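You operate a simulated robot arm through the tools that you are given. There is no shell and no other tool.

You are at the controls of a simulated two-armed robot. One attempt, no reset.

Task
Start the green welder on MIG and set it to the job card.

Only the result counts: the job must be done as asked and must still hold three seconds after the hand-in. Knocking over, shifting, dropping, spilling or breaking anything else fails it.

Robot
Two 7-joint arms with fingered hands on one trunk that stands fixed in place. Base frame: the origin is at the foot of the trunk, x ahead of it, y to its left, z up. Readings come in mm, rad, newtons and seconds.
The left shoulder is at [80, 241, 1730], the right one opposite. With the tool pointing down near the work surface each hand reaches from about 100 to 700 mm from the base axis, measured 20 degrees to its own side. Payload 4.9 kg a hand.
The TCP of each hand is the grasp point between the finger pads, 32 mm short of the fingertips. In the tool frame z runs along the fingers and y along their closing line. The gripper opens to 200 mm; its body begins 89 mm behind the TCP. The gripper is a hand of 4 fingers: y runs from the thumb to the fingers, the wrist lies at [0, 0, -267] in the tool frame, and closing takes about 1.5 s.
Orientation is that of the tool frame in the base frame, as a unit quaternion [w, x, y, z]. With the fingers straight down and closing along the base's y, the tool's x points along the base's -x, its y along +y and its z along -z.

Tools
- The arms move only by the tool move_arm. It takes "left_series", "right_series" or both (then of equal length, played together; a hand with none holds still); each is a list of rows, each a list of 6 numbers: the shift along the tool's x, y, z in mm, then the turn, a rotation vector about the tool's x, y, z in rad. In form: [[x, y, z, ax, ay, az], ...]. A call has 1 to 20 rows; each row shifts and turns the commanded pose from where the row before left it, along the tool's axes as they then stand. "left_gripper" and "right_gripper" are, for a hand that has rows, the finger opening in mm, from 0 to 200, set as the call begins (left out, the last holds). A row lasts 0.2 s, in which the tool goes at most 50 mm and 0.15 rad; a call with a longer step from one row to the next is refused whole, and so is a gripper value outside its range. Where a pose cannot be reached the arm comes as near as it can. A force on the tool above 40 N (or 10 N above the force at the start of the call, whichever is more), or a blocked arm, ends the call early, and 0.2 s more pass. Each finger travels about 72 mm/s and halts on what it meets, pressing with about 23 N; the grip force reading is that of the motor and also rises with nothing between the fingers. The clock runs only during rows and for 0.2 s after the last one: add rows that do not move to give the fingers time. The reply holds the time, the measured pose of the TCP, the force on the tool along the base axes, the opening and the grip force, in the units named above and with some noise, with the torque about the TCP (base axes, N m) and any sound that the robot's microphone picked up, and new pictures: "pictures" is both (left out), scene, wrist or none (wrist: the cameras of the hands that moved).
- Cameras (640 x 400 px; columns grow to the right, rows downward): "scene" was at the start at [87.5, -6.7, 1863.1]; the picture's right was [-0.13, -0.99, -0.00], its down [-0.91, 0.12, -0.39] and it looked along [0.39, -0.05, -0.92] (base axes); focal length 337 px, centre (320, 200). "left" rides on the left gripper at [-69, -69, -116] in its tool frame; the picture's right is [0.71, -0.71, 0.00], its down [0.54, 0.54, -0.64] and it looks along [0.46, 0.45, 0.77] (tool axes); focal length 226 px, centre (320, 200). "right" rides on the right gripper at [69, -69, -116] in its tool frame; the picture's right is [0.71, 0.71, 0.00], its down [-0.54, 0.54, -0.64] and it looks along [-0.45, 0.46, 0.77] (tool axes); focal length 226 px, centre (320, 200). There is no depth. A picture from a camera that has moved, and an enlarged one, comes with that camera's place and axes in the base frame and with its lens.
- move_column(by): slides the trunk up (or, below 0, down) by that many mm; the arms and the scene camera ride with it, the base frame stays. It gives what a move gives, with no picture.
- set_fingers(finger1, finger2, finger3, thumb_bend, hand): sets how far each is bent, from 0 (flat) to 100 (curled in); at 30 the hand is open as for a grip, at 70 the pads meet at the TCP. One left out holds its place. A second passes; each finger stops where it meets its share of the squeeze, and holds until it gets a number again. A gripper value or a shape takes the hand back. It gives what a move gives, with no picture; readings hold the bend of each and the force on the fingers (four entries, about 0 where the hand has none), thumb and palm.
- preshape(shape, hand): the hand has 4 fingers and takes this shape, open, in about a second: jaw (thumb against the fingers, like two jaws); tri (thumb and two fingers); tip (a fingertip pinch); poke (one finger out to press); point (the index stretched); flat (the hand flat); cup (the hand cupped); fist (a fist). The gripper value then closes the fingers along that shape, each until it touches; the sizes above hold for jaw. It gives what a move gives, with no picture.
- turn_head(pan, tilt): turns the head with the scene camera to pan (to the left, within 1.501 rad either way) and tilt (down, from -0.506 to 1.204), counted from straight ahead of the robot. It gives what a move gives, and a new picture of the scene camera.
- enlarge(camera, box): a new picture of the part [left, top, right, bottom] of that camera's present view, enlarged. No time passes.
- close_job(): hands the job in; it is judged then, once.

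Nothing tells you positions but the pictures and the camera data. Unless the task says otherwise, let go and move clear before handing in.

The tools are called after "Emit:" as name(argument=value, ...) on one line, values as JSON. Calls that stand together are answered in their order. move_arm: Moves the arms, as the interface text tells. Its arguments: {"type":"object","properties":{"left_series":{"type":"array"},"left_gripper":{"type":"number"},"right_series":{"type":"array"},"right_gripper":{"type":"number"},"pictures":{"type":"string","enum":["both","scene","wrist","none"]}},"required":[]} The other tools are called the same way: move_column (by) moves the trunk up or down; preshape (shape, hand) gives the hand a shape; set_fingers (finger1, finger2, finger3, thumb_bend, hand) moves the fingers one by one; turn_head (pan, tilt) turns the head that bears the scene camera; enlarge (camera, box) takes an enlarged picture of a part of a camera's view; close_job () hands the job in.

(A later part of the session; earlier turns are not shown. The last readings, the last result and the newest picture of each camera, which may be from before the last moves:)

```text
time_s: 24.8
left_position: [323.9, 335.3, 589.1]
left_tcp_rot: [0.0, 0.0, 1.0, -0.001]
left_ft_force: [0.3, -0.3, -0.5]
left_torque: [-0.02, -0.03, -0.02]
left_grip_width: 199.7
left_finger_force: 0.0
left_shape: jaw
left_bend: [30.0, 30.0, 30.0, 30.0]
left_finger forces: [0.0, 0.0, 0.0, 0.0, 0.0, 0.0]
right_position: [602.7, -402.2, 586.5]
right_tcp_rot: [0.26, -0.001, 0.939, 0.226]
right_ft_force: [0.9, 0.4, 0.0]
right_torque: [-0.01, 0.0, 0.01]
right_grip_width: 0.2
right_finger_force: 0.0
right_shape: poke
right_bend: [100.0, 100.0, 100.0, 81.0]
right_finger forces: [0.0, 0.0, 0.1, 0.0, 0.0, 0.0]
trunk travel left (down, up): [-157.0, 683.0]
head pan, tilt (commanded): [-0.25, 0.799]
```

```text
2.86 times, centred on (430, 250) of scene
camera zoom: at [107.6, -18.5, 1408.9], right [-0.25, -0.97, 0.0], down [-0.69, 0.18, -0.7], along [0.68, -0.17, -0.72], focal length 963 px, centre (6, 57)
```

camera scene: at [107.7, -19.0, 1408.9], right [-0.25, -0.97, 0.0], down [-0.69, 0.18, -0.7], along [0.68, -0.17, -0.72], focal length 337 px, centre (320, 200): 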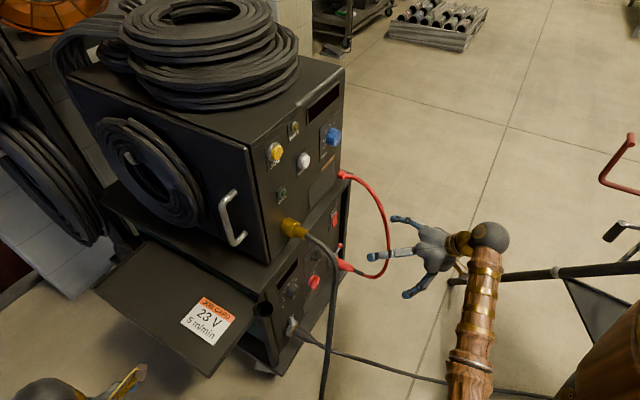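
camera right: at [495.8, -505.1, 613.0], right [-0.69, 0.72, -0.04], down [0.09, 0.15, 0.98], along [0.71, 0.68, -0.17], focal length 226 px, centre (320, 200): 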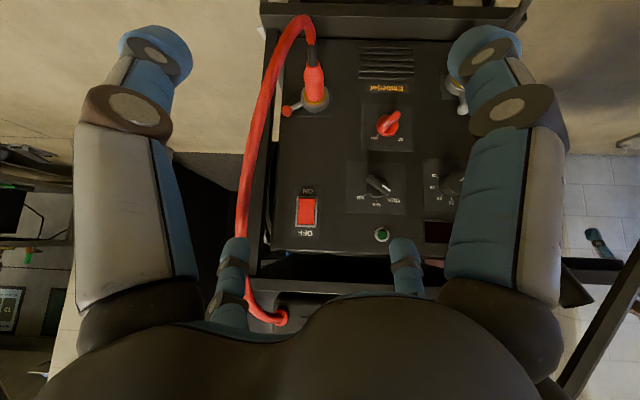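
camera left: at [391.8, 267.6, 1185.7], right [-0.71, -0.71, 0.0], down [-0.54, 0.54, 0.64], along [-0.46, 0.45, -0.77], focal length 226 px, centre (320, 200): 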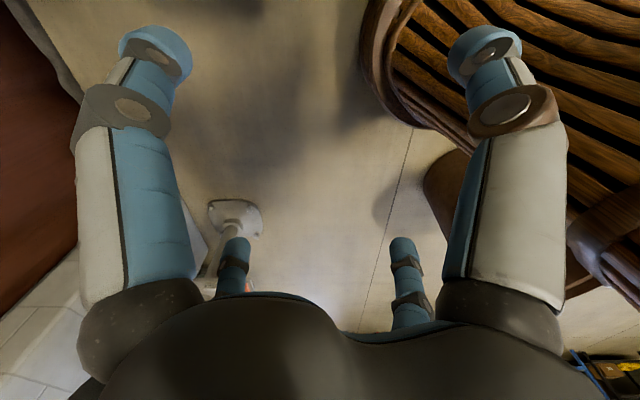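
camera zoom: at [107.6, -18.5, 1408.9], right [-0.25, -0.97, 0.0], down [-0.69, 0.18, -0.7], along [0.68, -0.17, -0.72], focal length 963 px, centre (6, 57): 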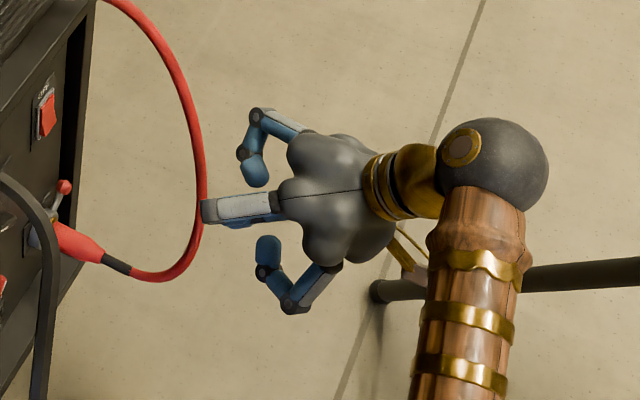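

"Poke" keeps the digits too curled here, so I'll set the fingers individually: one digit stretched as a poker, the rest curled.

Emit:
set_fingers(hand="right", finger1=100, finger2=55, finger3=100, thumb_bend=100)

Emit:
enlarge(camera="right", box=[0, 0, 640, 400])

Emit:
enlarge(camera="scene", box=[330, 180, 530, 320])

```text
time_s: 25.8
left_position: [323.4, 335.6, 588.5]
left_tcp_rot: [0.0, 0.0, 1.0, 0.0]
left_ft_force: [0.6, 0.0, 0.5]
left_torque: [-0.01, 0.01, -0.02]
left_grip_width: 199.9
left_finger_force: 0.1
left_shape: jaw
left_bend: [30.0, 30.0, 30.0, 30.0]
left_finger forces: [0.0, 0.0, 0.0, 0.0, 0.1, 0.0]
right_position: [603.2, -401.9, 588.4]
right_tcp_rot: [0.26, -0.001, 0.939, 0.226]
right_ft_force: [0.8, 1.2, -0.1]
right_torque: [0.03, -0.01, 0.02]
right_grip_width: 10.1
right_finger_force: 0.1
right_shape: fingers
right_bend: [100.0, 100.0, 100.0, 81.0]
right_finger forces: [0.1, 0.0, 0.0, 0.0, 0.0, 0.1]
trunk travel left (down, up): [-157.0, 683.0]
head pan, tilt (commanded): [-0.25, 0.799]
```

```text
1.00 times, centred on (320, 200) of right (not enlarged: the box is as wide or as high as the picture)
camera zoom: at [495.9, -505.2, 613.2], right [-0.69, 0.72, -0.05], down [0.09, 0.15, 0.98], along [0.71, 0.68, -0.17], focal length 226 px, centre (320, 200)
```

zoom: 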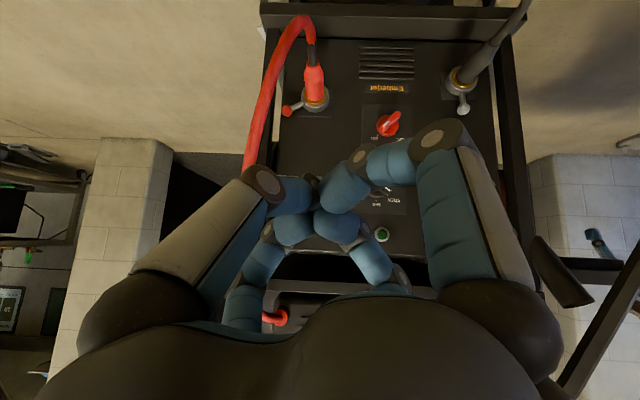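

```text
2.86 times, centred on (430, 250) of scene
camera zoom: at [107.6, -18.5, 1408.9], right [-0.25, -0.97, 0.0], down [-0.69, 0.18, -0.7], along [0.68, -0.17, -0.72], focal length 963 px, centre (6, 57)
```

zoom: 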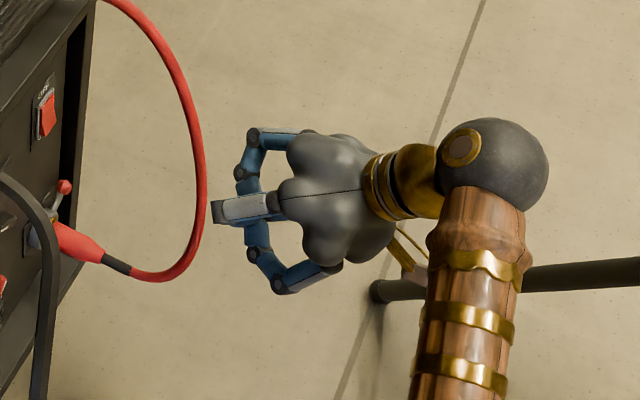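

The reading may lag, so I'll let a moment pass and look again.

Emit:
move_arm(right_series=[[0, 0, 0, 0, 0, 0], [0, 0, 0, 0, 0, 0], [0, 0, 0, 0, 0, 0]], pictures="wrist")

Emit:
enlarge(camera="scene", box=[330, 180, 530, 320])

```text
time_s: 26.6
left_position: [324.1, 335.9, 588.4]
left_tcp_rot: [0.0, 0.0, 1.0, 0.0]
left_ft_force: [0.3, -0.5, -0.5]
left_torque: [0.01, 0.0, -0.03]
left_grip_width: 200.1
left_finger_force: 0.1
left_shape: jaw
left_bend: [30.0, 30.0, 30.0, 30.0]
left_finger forces: [0.0, 0.0, 0.0, 0.1, 0.0, 0.0]
right_position: [602.9, -402.6, 587.7]
right_tcp_rot: [0.26, 0.001, 0.939, 0.225]
right_ft_force: [-0.8, -1.3, -0.3]
right_torque: [-0.04, -0.03, -0.03]
right_grip_width: 10.0
right_finger_force: 0.0
right_shape: fingers
right_bend: [100.0, 100.0, 100.0, 81.0]
right_finger forces: [0.0, 0.1, 0.0, 0.0, 0.0, 0.0]
trunk travel left (down, up): [-157.0, 683.0]
head pan, tilt (commanded): [-0.25, 0.799]
camera right: at [495.9, -505.2, 613.2], right [-0.69, 0.72, -0.05], down [0.09, 0.15, 0.98], along [0.71, 0.68, -0.17], focal length 226 px, centre (320, 200)
```

right: 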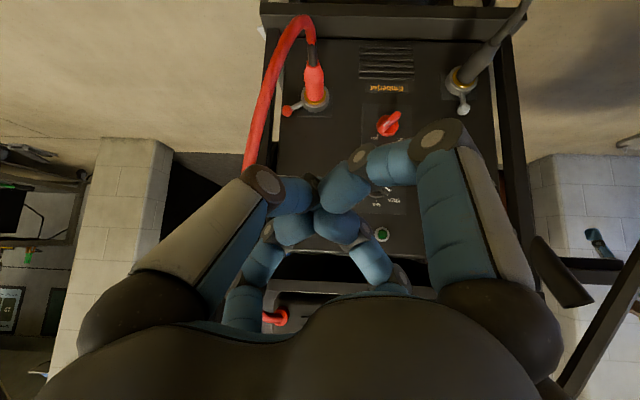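

```text
2.86 times, centred on (430, 250) of scene
camera zoom: at [107.6, -18.5, 1408.9], right [-0.25, -0.97, 0.0], down [-0.69, 0.18, -0.7], along [0.68, -0.17, -0.72], focal length 963 px, centre (6, 57)
```

zoom: 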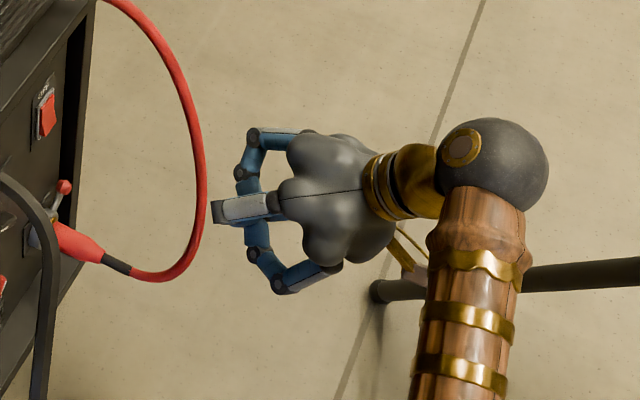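

The fingers did not follow the numbers as I expected, so I'll test a single finger alone.

Emit:
set_fingers(hand="right", finger1=30)

Emit:
enlarge(camera="right", box=[0, 0, 640, 400])

Emit:
set_fingers(hand="right", finger2=30)

Emit:
enlarge(camera="right", box=[0, 0, 640, 400])

Emit:
set_fingers(hand="right", finger3=30)

Emit:
enlarge(camera="right", box=[0, 0, 640, 400])

```text
time_s: 27.6
left_position: [322.4, 336.3, 587.4]
left_tcp_rot: [0.0, 0.0, 1.0, -0.001]
left_ft_force: [0.2, -1.2, -0.2]
left_torque: [0.0, 0.0, -0.02]
left_grip_width: 200.0
left_finger_force: 0.2
left_shape: jaw
left_bend: [30.0, 30.0, 30.0, 30.0]
left_finger forces: [0.0, 0.0, 0.0, 0.1, 0.0, 0.0]
right_position: [603.0, -402.4, 587.3]
right_tcp_rot: [0.26, 0.0, 0.939, 0.225]
right_ft_force: [0.8, -0.5, 0.2]
right_torque: [-0.02, -0.02, 0.0]
right_grip_width: 96.5
right_finger_force: 0.0
right_shape: fingers
right_bend: [30.0, 100.0, 100.0, 82.0]
right_finger forces: [0.1, 0.1, 0.0, 0.0, 0.0, 0.0]
trunk travel left (down, up): [-157.0, 683.0]
head pan, tilt (commanded): [-0.25, 0.799]
```

```text
1.00 times, centred on (320, 200) of right (not enlarged: the box is as wide or as high as the picture)
camera zoom: at [495.9, -505.2, 613.1], right [-0.69, 0.72, -0.05], down [0.09, 0.15, 0.98], along [0.71, 0.68, -0.17], focal length 226 px, centre (320, 200)
```

zoom: 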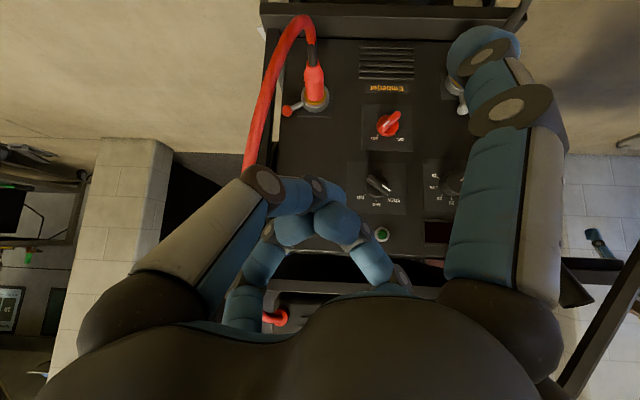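

```text
time_s: 28.6
left_position: [322.7, 335.3, 589.6]
left_tcp_rot: [0.0, 0.0, 1.0, 0.0]
left_ft_force: [0.3, 0.1, 0.7]
left_torque: [-0.01, 0.0, 0.0]
left_grip_width: 199.8
left_finger_force: 0.0
left_shape: jaw
left_bend: [30.0, 30.0, 30.0, 30.0]
left_finger forces: [0.0, 0.0, 0.1, 0.1, 0.0, 0.0]
right_position: [603.7, -401.9, 587.8]
right_tcp_rot: [0.259, 0.0, 0.939, 0.226]
right_ft_force: [-0.6, -0.2, -0.3]
right_torque: [0.06, -0.01, 0.04]
right_grip_width: 101.3
right_finger_force: 0.0
right_shape: fingers
right_bend: [30.0, 100.0, 100.0, 88.0]
right_finger forces: [0.1, 0.1, 0.0, 0.1, 0.1, 0.1]
trunk travel left (down, up): [-157.0, 683.0]
head pan, tilt (commanded): [-0.25, 0.799]
```

```text
1.00 times, centred on (320, 200) of right (not enlarged: the box is as wide or as high as the picture)
camera zoom: at [495.9, -505.2, 613.1], right [-0.69, 0.72, -0.05], down [0.09, 0.15, 0.98], along [0.71, 0.68, -0.17], focal length 226 px, centre (320, 200)
```

zoom: 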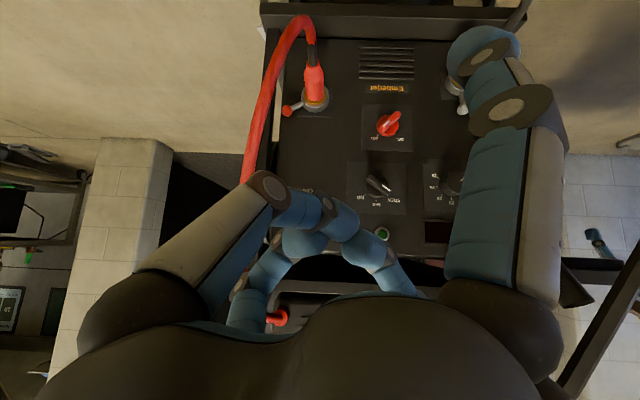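

```text
time_s: 29.6
left_position: [323.2, 335.2, 589.1]
left_tcp_rot: [0.001, 0.0, 1.0, 0.0]
left_ft_force: [0.2, 0.0, -0.4]
left_torque: [-0.01, 0.03, -0.01]
left_grip_width: 200.1
left_finger_force: 0.0
left_shape: jaw
left_bend: [30.0, 30.0, 30.0, 30.0]
left_finger forces: [0.1, 0.0, 0.0, 0.0, 0.0, 0.0]
right_position: [604.0, -401.3, 586.9]
right_tcp_rot: [0.259, 0.001, 0.939, 0.225]
right_ft_force: [-0.5, -0.8, 0.2]
right_torque: [-0.01, 0.02, -0.04]
right_grip_width: 104.7
right_finger_force: 0.0
right_shape: fingers
right_bend: [30.0, 100.0, 30.0, 94.0]
right_finger forces: [0.0, 0.1, 0.0, 0.0, 0.1, 0.0]
trunk travel left (down, up): [-157.0, 683.0]
head pan, tilt (commanded): [-0.25, 0.799]
```

```text
1.00 times, centred on (320, 200) of right (not enlarged: the box is as wide or as high as the picture)
camera zoom: at [495.9, -505.2, 613.1], right [-0.69, 0.72, -0.05], down [0.09, 0.15, 0.98], along [0.71, 0.68, -0.17], focal length 226 px, centre (320, 200)
```

zoom: 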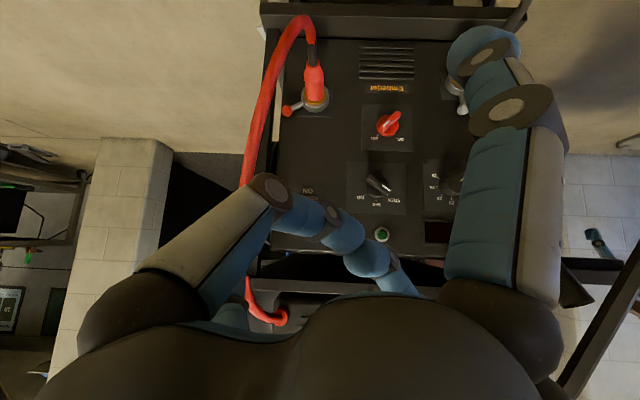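

Now I understand: finger1 is the +x digit, finger3 the −x digit, finger2 +y and the thumb −y. I'll free the interlocked digits by opening the thumb first.

Emit:
set_fingers(hand="right", thumb_bend=10)

Emit:
set_fingers(hand="right", finger1=60, finger2=10, finger3=60, thumb_bend=10)

Emit:
enlarge(camera="right", box=[0, 0, 640, 400])

Emit:
enlarge(camera="scene", box=[330, 180, 530, 320])

```text
time_s: 30.6
left_position: [323.5, 334.8, 588.4]
left_tcp_rot: [0.0, 0.0, 1.0, 0.0]
left_ft_force: [0.4, -0.7, 0.3]
left_torque: [-0.01, 0.03, 0.04]
left_grip_width: 200.1
left_finger_force: 0.1
left_shape: jaw
left_bend: [30.0, 30.0, 30.0, 30.0]
left_finger forces: [0.0, 0.1, 0.0, 0.1, 0.0, 0.0]
right_position: [603.8, -402.7, 587.6]
right_tcp_rot: [0.26, 0.0, 0.939, 0.225]
right_ft_force: [0.3, 0.4, 0.3]
right_torque: [-0.03, -0.01, 0.0]
right_grip_width: 162.5
right_finger_force: 0.0
right_shape: fingers
right_bend: [30.0, 30.0, 30.0, 10.0]
right_finger forces: [0.1, 0.1, 0.0, 0.1, 0.1, 0.0]
trunk travel left (down, up): [-157.0, 683.0]
head pan, tilt (commanded): [-0.25, 0.799]
```

```text
time_s: 31.6
left_position: [323.4, 336.4, 588.9]
left_tcp_rot: [0.0, 0.0, 1.0, 0.001]
left_ft_force: [0.1, -0.5, -0.4]
left_torque: [0.01, 0.02, -0.02]
left_grip_width: 199.9
left_finger_force: 0.0
left_shape: jaw
left_bend: [30.0, 30.0, 30.0, 30.0]
left_finger forces: [0.0, 0.1, 0.0, 0.0, 0.0, 0.0]
right_position: [601.9, -402.7, 587.7]
right_tcp_rot: [0.26, 0.0, 0.939, 0.225]
right_ft_force: [1.1, 0.5, -0.6]
right_torque: [-0.03, -0.02, -0.01]
right_grip_width: 130.3
right_finger_force: 0.1
right_shape: fingers
right_bend: [60.0, 10.0, 60.0, 10.0]
right_finger forces: [0.0, 0.0, 0.0, 0.0, 0.0, 0.0]
trunk travel left (down, up): [-157.0, 683.0]
head pan, tilt (commanded): [-0.25, 0.799]
```

```text
1.00 times, centred on (320, 200) of right (not enlarged: the box is as wide or as high as the picture)
camera zoom: at [495.9, -505.2, 613.1], right [-0.69, 0.72, -0.05], down [0.09, 0.15, 0.98], along [0.71, 0.68, -0.17], focal length 226 px, centre (320, 200)
```

zoom: 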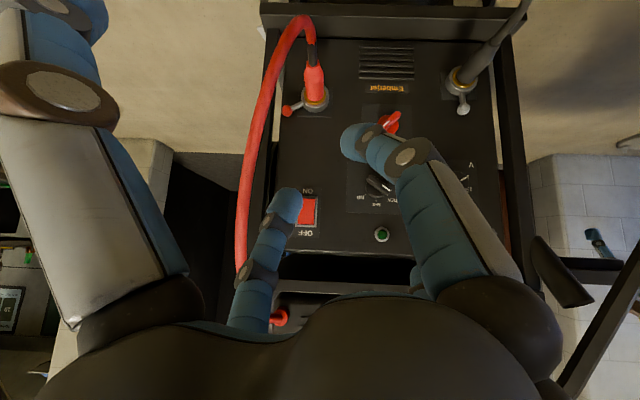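

```text
2.86 times, centred on (430, 250) of scene
camera zoom: at [107.6, -18.5, 1408.9], right [-0.25, -0.97, 0.0], down [-0.69, 0.18, -0.7], along [0.68, -0.17, -0.72], focal length 963 px, centre (6, 57)
```

zoom: 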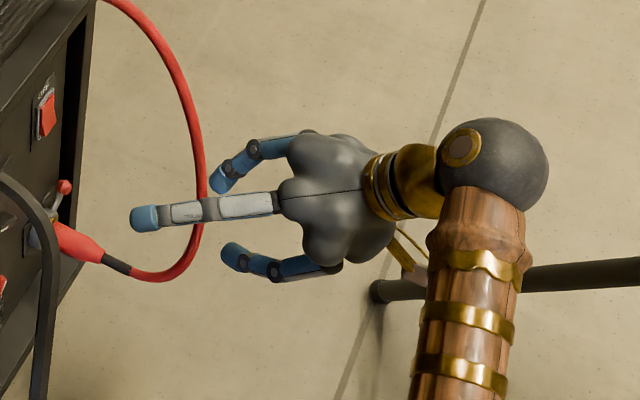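

Finger bends behave well now: at 60 the tip is about 33 mm off-axis and 42 mm ahead of the TCP; at 10 it is splayed out and further back. I'll lower the trunk a little more for reach and level the hand so it points straight at the panel.

Emit:
move_column(by=-100)

Emit:
move_arm(right_series=[[0, 0, 0, -0.1007, -0.1041, 0.0067], [0, 0, 0, -0.1007, -0.1041, 0.0067], [0, 0, 0, -0.1007, -0.1041, 0.0067], [0, 0, 0, -0.1007, -0.1041, 0.0067], [0, 0, 0, -0.1007, -0.1041, 0.0067], [0, 0, 0, -0.1007, -0.1041, 0.0067], [0, 0, 0, 0, 0, 0]])

```text
time_s: 32.9
left_position: [323.3, 335.7, 488.0]
left_tcp_rot: [0.0, 0.0, 1.0, 0.0]
left_ft_force: [-0.2, -0.8, 0.5]
left_torque: [0.03, 0.0, -0.04]
left_grip_width: 200.0
left_finger_force: 0.0
left_shape: jaw
left_bend: [30.0, 30.0, 30.0, 30.0]
left_finger forces: [0.0, 0.0, 0.1, 0.1, 0.1, 0.0]
right_position: [603.5, -402.3, 487.3]
right_tcp_rot: [0.259, 0.0, 0.939, 0.226]
right_ft_force: [0.0, 0.0, 0.0]
right_torque: [0.04, -0.03, -0.02]
right_grip_width: 130.3
right_finger_force: 0.1
right_shape: fingers
right_bend: [60.0, 10.0, 60.0, 10.0]
right_finger forces: [0.1, 0.1, 0.0, 0.0, 0.0, 0.0]
trunk travel left (down, up): [-57.0, 783.0]
head pan, tilt (commanded): [-0.25, 0.799]
```

```text
time_s: 34.5
left_position: [322.7, 334.4, 489.5]
left_tcp_rot: [0.0, 0.0, 1.0, -0.001]
left_ft_force: [-0.2, -0.1, 0.3]
left_torque: [-0.03, -0.03, -0.01]
left_grip_width: 199.8
left_finger_force: 0.1
left_shape: jaw
left_bend: [30.0, 30.0, 30.0, 30.0]
left_finger forces: [0.1, 0.0, 0.0, 0.0, 0.1, 0.0]
right_position: [603.2, -401.4, 487.8]
right_tcp_rot: [0.515, 0.01, 0.706, 0.486]
right_ft_force: [1.0, -0.5, -0.5]
right_torque: [-0.05, 0.0, 0.01]
right_grip_width: 130.3
right_finger_force: 0.0
right_shape: fingers
right_bend: [60.0, 10.0, 60.0, 10.0]
right_finger forces: [0.0, 0.1, 0.0, 0.1, 0.1, 0.0]
trunk travel left (down, up): [-57.0, 783.0]
head pan, tilt (commanded): [-0.25, 0.799]
camera scene: at [107.4, -18.4, 1308.9], right [-0.25, -0.97, 0.0], down [-0.69, 0.18, -0.7], along [0.68, -0.17, -0.72], focal length 337 px, centre (320, 200)
camera right: at [519.1, -481.0, 390.0], right [-0.67, 0.74, -0.02], down [-0.48, -0.42, 0.77], along [0.56, 0.52, 0.64], focal length 226 px, centre (320, 200)
```

scene: 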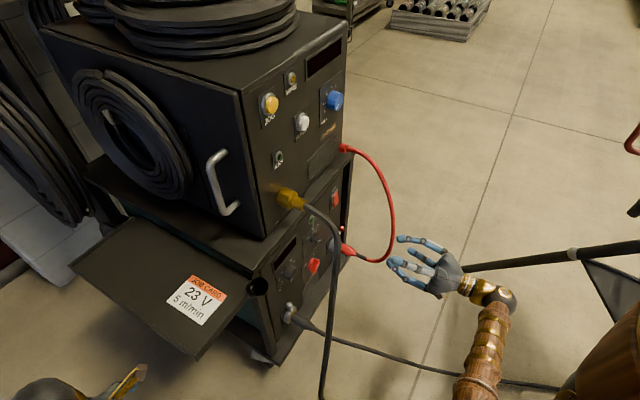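
right: 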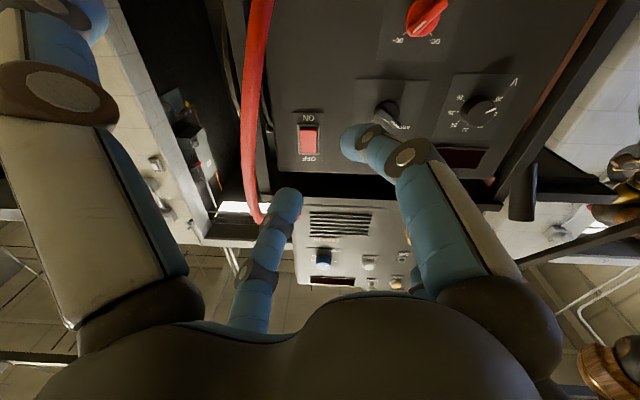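

The hand now points at the panel and the volts knob with its scale is visible. I'll zoom in on it.

Emit:
enlarge(camera="right", box=[430, 60, 530, 180])

Emit:
enlarge(camera="right", box=[280, 0, 540, 200])

Emit:
enlarge(camera="scene", box=[240, 120, 420, 400])

```text
3.33 times, centred on (480, 120) of right
camera zoom: at [519.1, -481.0, 390.0], right [-0.67, 0.74, -0.02], down [-0.48, -0.42, 0.77], along [0.56, 0.52, 0.64], focal length 754 px, centre (-213, 467)
```

zoom: 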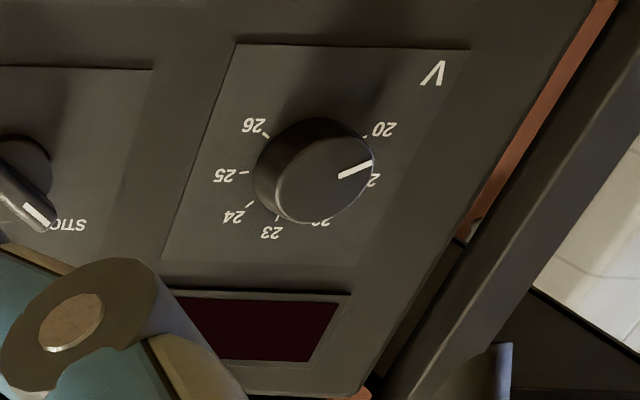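

```text
2.00 times, centred on (410, 100) of right
camera zoom: at [519.1, -481.0, 390.0], right [-0.67, 0.74, -0.02], down [-0.48, -0.42, 0.77], along [0.56, 0.52, 0.64], focal length 452 px, centre (140, 400)
```

zoom: 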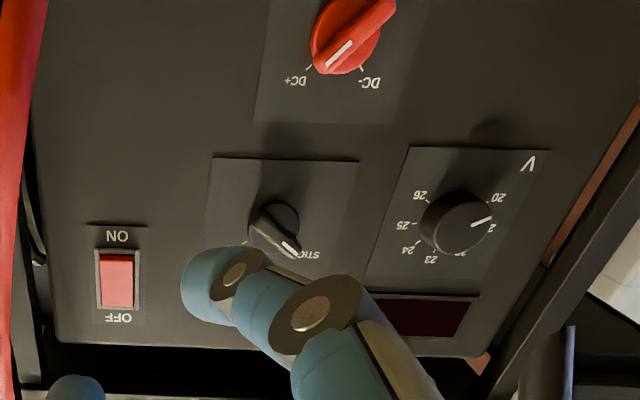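

```text
1.43 times, centred on (330, 260) of scene
camera zoom: at [107.4, -18.4, 1308.9], right [-0.25, -0.97, 0.0], down [-0.69, 0.18, -0.7], along [0.68, -0.17, -0.72], focal length 482 px, centre (306, 114)
```

zoom: 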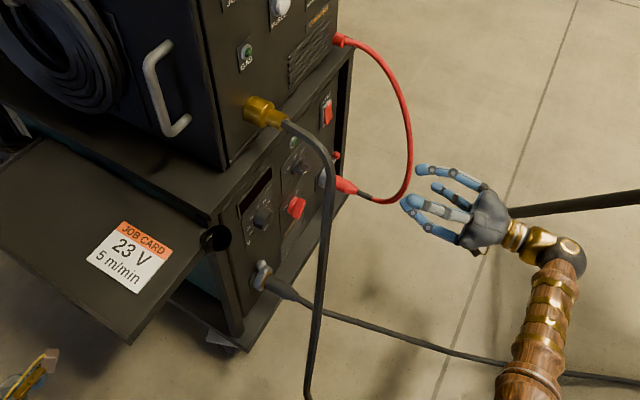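

Polarity is on DC+, and the volts scale runs 20–26 with the pointer near 21 and 23 at the top. The selector's centre is at about 514 mm height, its bar lying 55° left of vertical, so I'll roll the hand to straddle the bar and move in front of it.

Emit:
move_arm(right_series=[[0, 0, 0, -0.0155, 0.015, -0.08], [0, 0, 0, -0.0155, 0.015, -0.079], [11.1, 31.4, 0, 0, 0, 0], [11.1, 31.4, 0, 0, 0, 0], [11.1, 31.4, 0, 0, 0, 0], [0, 0, 40, 0, 0, 0], [0, 0, 40, 0, 0, 0], [0, 0, 37, 0, 0, 0], [0, 0, 0, 0, 0, 0]])

Emit:
enlarge(camera="right", box=[200, 20, 500, 240])

Emit:
enlarge(camera="scene", box=[240, 120, 420, 300])

```text
time_s: 36.5
left_position: [322.5, 335.8, 488.2]
left_tcp_rot: [0.0, 0.0, 1.0, 0.0]
left_ft_force: [0.5, 0.2, -0.1]
left_torque: [0.0, 0.01, 0.01]
left_grip_width: 200.1
left_finger_force: 0.2
left_shape: jaw
left_bend: [30.0, 30.0, 30.0, 30.0]
left_finger forces: [0.0, 0.0, 0.0, 0.0, 0.0, 0.0]
right_position: [617.1, -249.3, 512.5]
right_tcp_rot: [0.541, -0.061, 0.706, 0.453]
right_ft_force: [0.6, 0.0, -0.7]
right_torque: [0.02, 0.0, 0.01]
right_grip_width: 130.5
right_finger_force: 0.1
right_shape: fingers
right_bend: [60.0, 10.0, 60.0, 10.0]
right_finger forces: [0.0, 0.0, 0.0, 0.0, 0.0, 0.0]
trunk travel left (down, up): [-57.0, 783.0]
head pan, tilt (commanded): [-0.25, 0.799]
camera scene: at [107.4, -18.5, 1308.9], right [-0.25, -0.97, 0.0], down [-0.69, 0.18, -0.7], along [0.68, -0.17, -0.72], focal length 337 px, centre (320, 200)
camera right: at [547.9, -344.1, 416.9], right [-0.7, 0.7, -0.17], down [-0.55, -0.36, 0.76], along [0.47, 0.62, 0.63], focal length 226 px, centre (320, 200)
```

scene: 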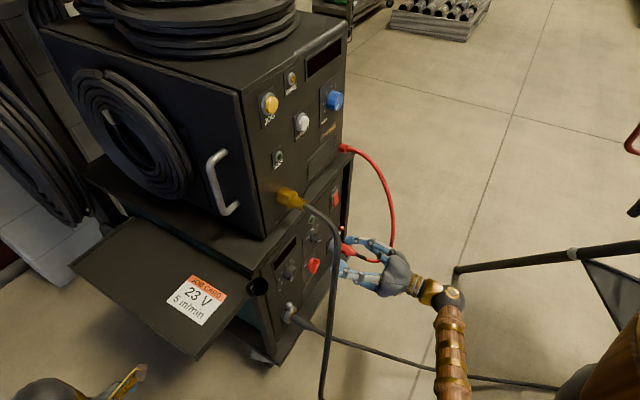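
right: 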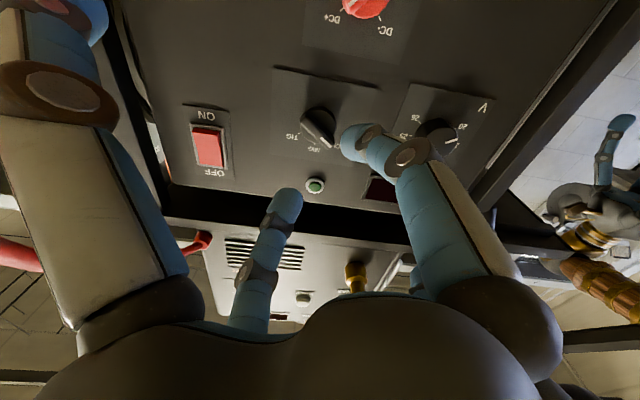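

```text
1.82 times, centred on (350, 130) of right
camera zoom: at [547.9, -344.1, 416.9], right [-0.7, 0.7, -0.17], down [-0.55, -0.36, 0.76], along [0.47, 0.62, 0.63], focal length 411 px, centre (266, 327)
```

zoom: 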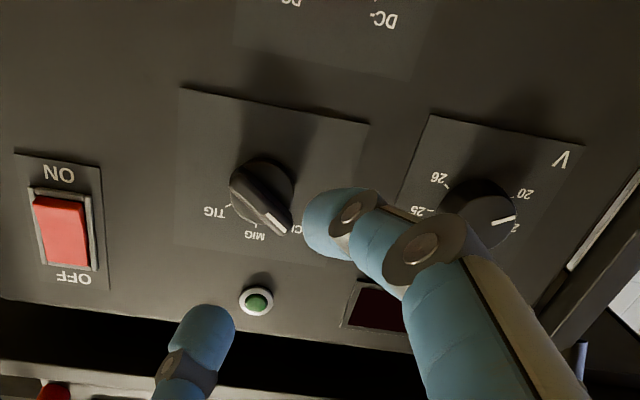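

```text
2.22 times, centred on (330, 210) of scene
camera zoom: at [107.4, -18.5, 1308.9], right [-0.25, -0.97, 0.0], down [-0.69, 0.18, -0.7], along [0.68, -0.17, -0.72], focal length 749 px, centre (298, 178)
```

zoom: 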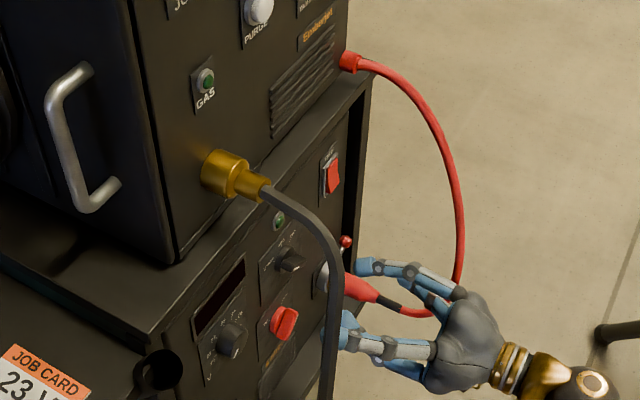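

The hand sits squarely in front of the selector (offsets under ~4 mm). I'll flatten the two unused digits further back and zoom in to fine-check alignment.

Emit:
set_fingers(hand="right", finger2=0, thumb_bend=0)

Emit:
enlarge(camera="right", box=[270, 70, 390, 220])

Emit:
enlarge(camera="right", box=[0, 0, 640, 400])

```text
time_s: 37.5
left_position: [322.6, 336.3, 489.2]
left_tcp_rot: [0.0, 0.0, 1.0, 0.001]
left_ft_force: [0.1, 0.0, 0.7]
left_torque: [0.02, -0.01, -0.01]
left_grip_width: 199.8
left_finger_force: 0.1
left_shape: jaw
left_bend: [30.0, 30.0, 30.0, 30.0]
left_finger forces: [0.0, 0.1, 0.0, 0.0, 0.0, 0.0]
right_position: [617.0, -248.9, 512.6]
right_tcp_rot: [0.541, -0.061, 0.706, 0.453]
right_ft_force: [-0.6, 0.2, 0.5]
right_torque: [0.0, 0.0, 0.0]
right_grip_width: 133.3
right_finger_force: 0.1
right_shape: fingers
right_bend: [60.0, 1.0, 60.0, 0.0]
right_finger forces: [0.0, 0.0, 0.1, 0.0, 0.0, 0.0]
trunk travel left (down, up): [-57.0, 783.0]
head pan, tilt (commanded): [-0.25, 0.799]
```

```text
2.67 times, centred on (330, 145) of right
camera zoom: at [547.9, -344.3, 416.9], right [-0.7, 0.7, -0.17], down [-0.55, -0.36, 0.76], along [0.47, 0.62, 0.63], focal length 603 px, centre (293, 347)
```

zoom: 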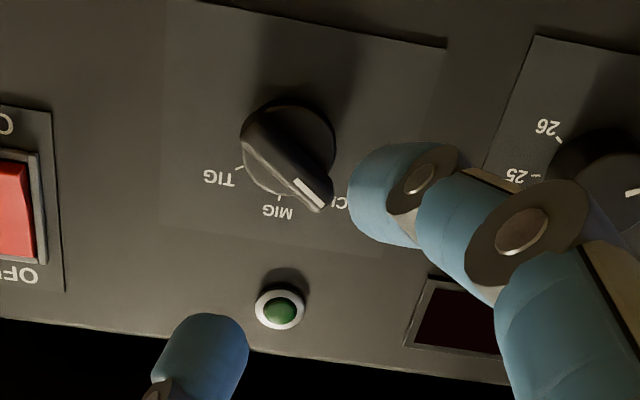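

```text
1.00 times, centred on (320, 200) of right (not enlarged: the box is as wide or as high as the picture)
camera zoom: at [547.9, -344.3, 416.9], right [-0.7, 0.7, -0.17], down [-0.55, -0.36, 0.76], along [0.47, 0.62, 0.63], focal length 226 px, centre (320, 200)
```

zoom: 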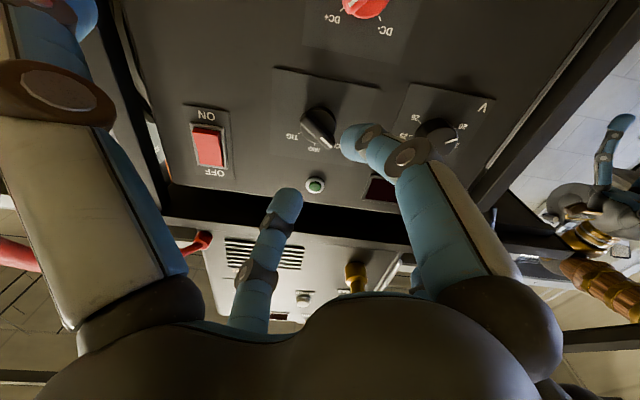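

Alignment is within about 2–3 mm. I'll advance most of the way and look again.

Emit:
move_arm(right_series=[[-1.4, -2, 20, 0, 0, 0], [0, 0, 20, 0, 0, 0], [0, 0, 20, 0, 0, 0], [0, 0, 0, 0, 0, 0]], pictures="wrist")

Emit:
enlarge(camera="right", box=[260, 120, 400, 240])

Emit:
enlarge(camera="scene", box=[270, 190, 410, 310])

```text
time_s: 38.5
left_position: [322.9, 335.0, 488.4]
left_tcp_rot: [-0.001, 0.0, 1.0, 0.0]
left_ft_force: [-1.2, -0.8, 1.0]
left_torque: [-0.01, 0.0, -0.01]
left_grip_width: 199.9
left_finger_force: 0.1
left_shape: jaw
left_bend: [30.0, 30.0, 30.0, 30.0]
left_finger forces: [0.1, 0.0, 0.0, 0.0, 0.0, 0.1]
right_position: [661.5, -209.3, 510.9]
right_tcp_rot: [0.541, -0.06, 0.706, 0.453]
right_ft_force: [-0.3, -0.9, 0.3]
right_torque: [-0.04, 0.03, 0.06]
right_grip_width: 133.4
right_finger_force: 0.1
right_shape: fingers
right_bend: [60.0, 1.0, 60.0, 0.0]
right_finger forces: [0.1, 0.1, 0.1, 0.1, 0.0, 0.0]
trunk travel left (down, up): [-57.0, 783.0]
head pan, tilt (commanded): [-0.25, 0.799]
camera right: at [592.0, -303.6, 417.0], right [-0.7, 0.7, -0.17], down [-0.55, -0.36, 0.76], along [0.47, 0.62, 0.63], focal length 226 px, centre (320, 200)
```

right: 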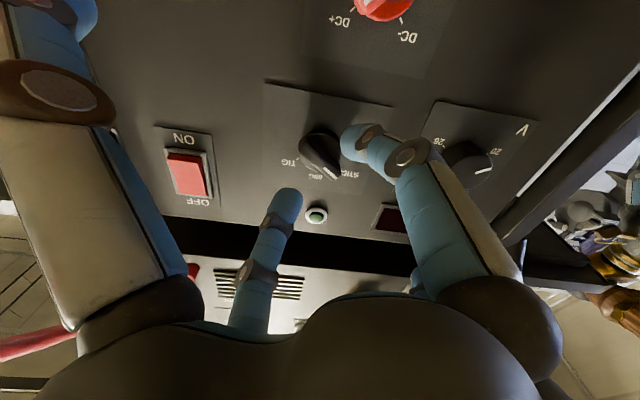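

```text
3.33 times, centred on (330, 180) of right
camera zoom: at [592.0, -303.6, 417.0], right [-0.7, 0.7, -0.17], down [-0.55, -0.36, 0.76], along [0.47, 0.62, 0.63], focal length 754 px, centre (287, 267)
```

zoom: 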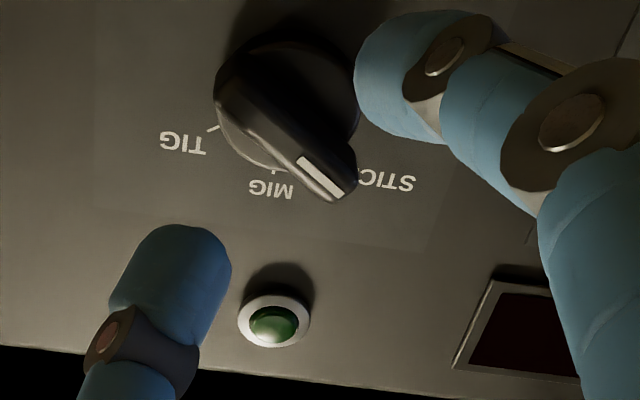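

```text
3.33 times, centred on (340, 250) of scene
camera zoom: at [107.5, -18.5, 1308.9], right [-0.25, -0.97, 0.0], down [-0.69, 0.18, -0.7], along [0.68, -0.17, -0.72], focal length 1124 px, centre (253, 33)
```

zoom: 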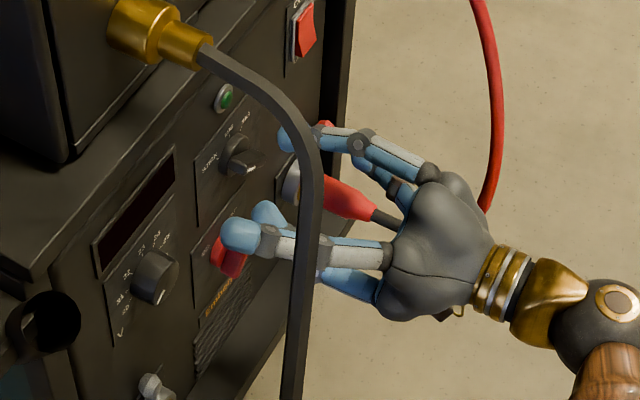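

The tips straddle the bar symmetrically. I'll advance the last 20 mm and pinch with finger1 and finger3.

Emit:
move_arm(right_series=[[-0.5, 0.5, 10, 0, 0, 0], [-0.5, 0.5, 10, 0, 0, 0], [0, 0, 0, 0, 0, 0]], pictures="none")

Emit:
enlarge(camera="right", box=[260, 120, 400, 240])

Emit:
set_fingers(hand="right", finger1=72, finger3=72)

Emit:
enlarge(camera="right", box=[260, 120, 400, 240])

```text
time_s: 39.3
left_position: [322.3, 336.1, 488.7]
left_tcp_rot: [0.0, 0.0, 1.0, 0.0]
left_ft_force: [0.1, 0.4, 0.1]
left_torque: [0.01, 0.01, 0.01]
left_grip_width: 199.8
left_finger_force: 0.1
left_shape: jaw
left_bend: [30.0, 30.0, 30.0, 30.0]
left_finger forces: [0.0, 0.0, 0.0, 0.0, 0.0, 0.0]
right_position: [676.9, -196.5, 514.6]
right_tcp_rot: [0.541, -0.06, 0.706, 0.453]
right_ft_force: [-0.5, -0.6, -0.1]
right_torque: [0.02, 0.02, -0.01]
right_grip_width: 133.3
right_finger_force: 0.0
right_shape: fingers
right_bend: [60.0, 1.0, 60.0, 0.0]
right_finger forces: [0.0, 0.0, 0.0, 0.1, 0.0, 0.1]
trunk travel left (down, up): [-57.0, 783.0]
head pan, tilt (commanded): [-0.25, 0.799]
```

```text
3.33 times, centred on (330, 180) of right
camera zoom: at [607.1, -290.4, 419.8], right [-0.7, 0.7, -0.17], down [-0.55, -0.36, 0.76], along [0.47, 0.62, 0.63], focal length 754 px, centre (287, 267)
```

zoom: 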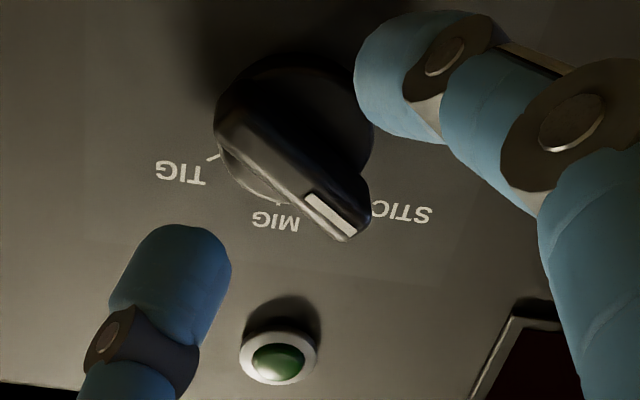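

```text
time_s: 40.3
left_position: [322.4, 335.1, 488.2]
left_tcp_rot: [0.0, 0.0, 1.0, 0.0]
left_ft_force: [-0.2, 1.1, -0.1]
left_torque: [-0.01, -0.02, 0.01]
left_grip_width: 199.9
left_finger_force: 0.0
left_shape: jaw
left_bend: [30.0, 30.0, 30.0, 30.0]
left_finger forces: [0.1, 0.1, 0.0, 0.1, 0.0, 0.1]
right_position: [678.0, -196.1, 514.6]
right_tcp_rot: [0.541, -0.06, 0.706, 0.452]
right_ft_force: [-1.2, 0.3, -1.1]
right_torque: [-0.02, 0.0, 0.03]
right_grip_width: 128.0
right_finger_force: 0.1
right_shape: fingers
right_bend: [71.0, 1.0, 71.0, 0.0]
right_finger forces: [0.0, 0.1, 0.1, 0.0, 0.1, 0.0]
trunk travel left (down, up): [-57.0, 783.0]
head pan, tilt (commanded): [-0.25, 0.799]
```

```text
3.33 times, centred on (330, 180) of right
camera zoom: at [606.9, -290.4, 419.6], right [-0.7, 0.7, -0.17], down [-0.55, -0.36, 0.76], along [0.47, 0.62, 0.63], focal length 754 px, centre (287, 267)
```

zoom: 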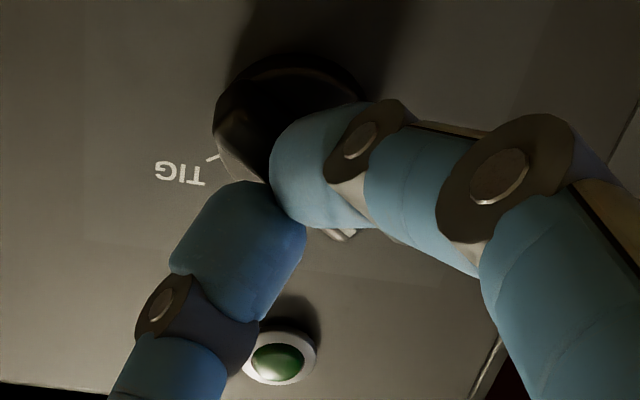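

The tips met in front of the bar, so they need to go about 10 mm deeper. I'll reopen, shift slightly and advance, then pinch again.

Emit:
set_fingers(hand="right", finger1=58, finger3=58)

Emit:
move_arm(right_series=[[1.7, 2.5, 0, 0, 0, 0], [0, 0, 6, 0, 0, 0], [0, 0, 6, 0, 0, 0], [0, 0, 0, 0, 0, 0]], pictures="none")

Emit:
enlarge(camera="right", box=[260, 120, 400, 240])

Emit:
set_fingers(hand="right", finger1=74, finger3=74)

Emit:
enlarge(camera="right", box=[260, 120, 400, 240])

```text
time_s: 41.3
left_position: [323.0, 335.7, 488.7]
left_tcp_rot: [0.0, 0.0, 1.0, 0.0]
left_ft_force: [0.1, 0.0, 0.5]
left_torque: [-0.03, 0.0, -0.01]
left_grip_width: 199.7
left_finger_force: 0.0
left_shape: jaw
left_bend: [30.0, 30.0, 30.0, 30.0]
left_finger forces: [0.1, 0.0, 0.0, 0.1, 0.0, 0.0]
right_position: [676.7, -195.9, 515.7]
right_tcp_rot: [0.541, -0.062, 0.706, 0.453]
right_ft_force: [-0.5, -0.3, -0.3]
right_torque: [0.0, 0.0, -0.01]
right_grip_width: 135.6
right_finger_force: 0.0
right_shape: fingers
right_bend: [57.0, 1.0, 57.0, 0.0]
right_finger forces: [0.0, 0.0, 0.1, 0.0, 0.1, 0.0]
trunk travel left (down, up): [-57.0, 783.0]
head pan, tilt (commanded): [-0.25, 0.799]
```

```text
time_s: 42.3
left_position: [323.0, 335.9, 487.0]
left_tcp_rot: [0.0, 0.0, 1.0, 0.0]
left_ft_force: [0.5, 0.2, 0.5]
left_torque: [-0.02, 0.02, -0.02]
left_grip_width: 199.9
left_finger_force: 0.1
left_shape: jaw
left_bend: [30.0, 30.0, 30.0, 30.0]
left_finger forces: [0.0, 0.0, 0.0, 0.0, 0.1, 0.1]
right_position: [682.3, -186.2, 514.6]
right_tcp_rot: [0.541, -0.061, 0.706, 0.454]
right_ft_force: [1.1, 0.2, 0.3]
right_torque: [0.01, -0.02, -0.02]
right_grip_width: 135.4
right_finger_force: 0.1
right_shape: fingers
right_bend: [57.0, 1.0, 57.0, 0.0]
right_finger forces: [0.0, 0.0, 0.0, 0.0, 0.0, 0.1]
trunk travel left (down, up): [-57.0, 783.0]
head pan, tilt (commanded): [-0.25, 0.799]
```

```text
3.33 times, centred on (330, 180) of right
camera zoom: at [613.1, -280.5, 419.1], right [-0.7, 0.7, -0.17], down [-0.55, -0.36, 0.76], along [0.47, 0.62, 0.63], focal length 754 px, centre (287, 267)
```

zoom: 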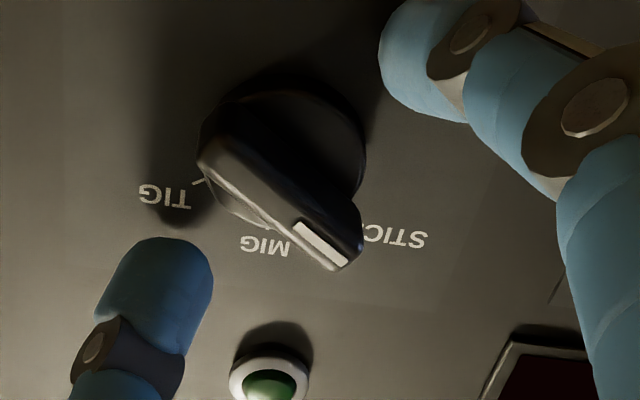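

```text
time_s: 43.3
left_position: [322.5, 334.6, 489.1]
left_tcp_rot: [0.0, 0.001, 1.0, 0.0]
left_ft_force: [-0.2, 0.3, 0.0]
left_torque: [0.02, 0.0, 0.0]
left_grip_width: 199.9
left_finger_force: 0.1
left_shape: jaw
left_bend: [30.0, 30.0, 30.0, 30.0]
left_finger forces: [0.1, 0.0, 0.0, 0.1, 0.0, 0.0]
right_position: [683.1, -185.0, 514.4]
right_tcp_rot: [0.54, -0.061, 0.706, 0.454]
right_ft_force: [2.4, 2.1, 0.1]
right_torque: [0.05, -0.03, 0.0]
right_grip_width: 128.5
right_finger_force: 5.7
right_shape: fingers
right_bend: [68.0, 1.0, 68.0, 0.0]
right_finger forces: [5.3, 0.0, 6.4, 0.0, 0.0, 0.0]
trunk travel left (down, up): [-57.0, 783.0]
head pan, tilt (commanded): [-0.25, 0.799]
```

```text
3.33 times, centred on (330, 180) of right
camera zoom: at [613.1, -280.3, 419.1], right [-0.7, 0.7, -0.17], down [-0.55, -0.36, 0.76], along [0.47, 0.62, 0.63], focal length 754 px, centre (287, 267)
```

zoom: 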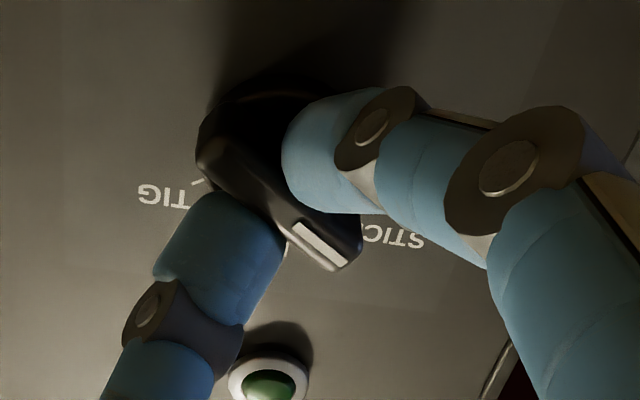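

Both fingers now press on the bar (5–6 N each) and the tool axis lies on the knob's axis. I'll turn it clockwise toward MIG.

Emit:
move_arm(right_series=[[0, 0, 0, 0, 0, 0.12], [0, 0, 0, 0, 0, 0.12], [0, 0, 0, 0, 0, 0.12], [0, 0, 0, 0, 0, 0.12], [0, 0, 0, 0, 0, 0]], pictures="wrist")

Emit:
enlarge(camera="right", box=[260, 120, 400, 240])

```text
time_s: 44.5
left_position: [322.4, 335.4, 489.7]
left_tcp_rot: [0.0, 0.0, 1.0, 0.001]
left_ft_force: [0.8, -0.3, 0.1]
left_torque: [-0.01, 0.0, -0.01]
left_grip_width: 200.1
left_finger_force: 0.0
left_shape: jaw
left_bend: [30.0, 30.0, 30.0, 30.0]
left_finger forces: [0.1, 0.0, 0.1, 0.0, 0.0, 0.0]
right_position: [683.7, -185.8, 513.9]
right_tcp_rot: [0.417, 0.108, 0.701, 0.568]
right_ft_force: [2.6, 1.3, 1.8]
right_torque: [-0.01, -0.03, -0.04]
right_grip_width: 126.4
right_finger_force: 7.2
right_shape: fingers
right_bend: [68.0, 1.0, 68.0, 0.0]
right_finger forces: [6.1, 0.0, 7.2, 0.0, 0.0, 0.1]
trunk travel left (down, up): [-57.0, 783.0]
head pan, tilt (commanded): [-0.25, 0.799]
camera right: at [580.4, -247.3, 422.1], right [-0.67, 0.68, 0.3], down [-0.29, -0.62, 0.73], along [0.68, 0.41, 0.61], focal length 226 px, centre (320, 200)
```

right: 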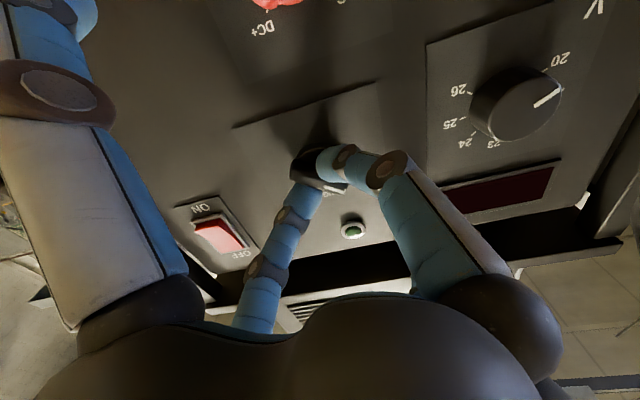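

```text
3.33 times, centred on (330, 180) of right
camera zoom: at [580.4, -247.3, 422.1], right [-0.67, 0.68, 0.3], down [-0.29, -0.62, 0.73], along [0.68, 0.41, 0.61], focal length 754 px, centre (287, 267)
```

zoom: 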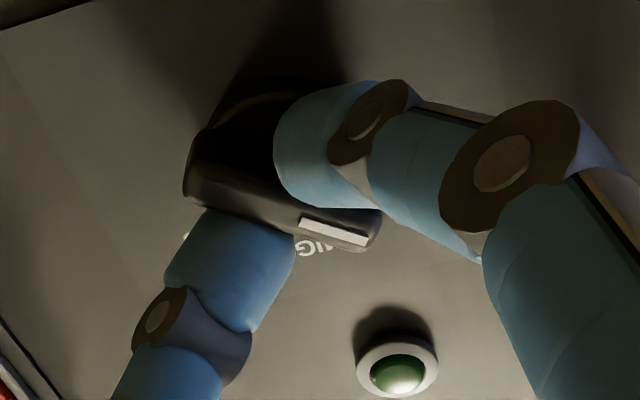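

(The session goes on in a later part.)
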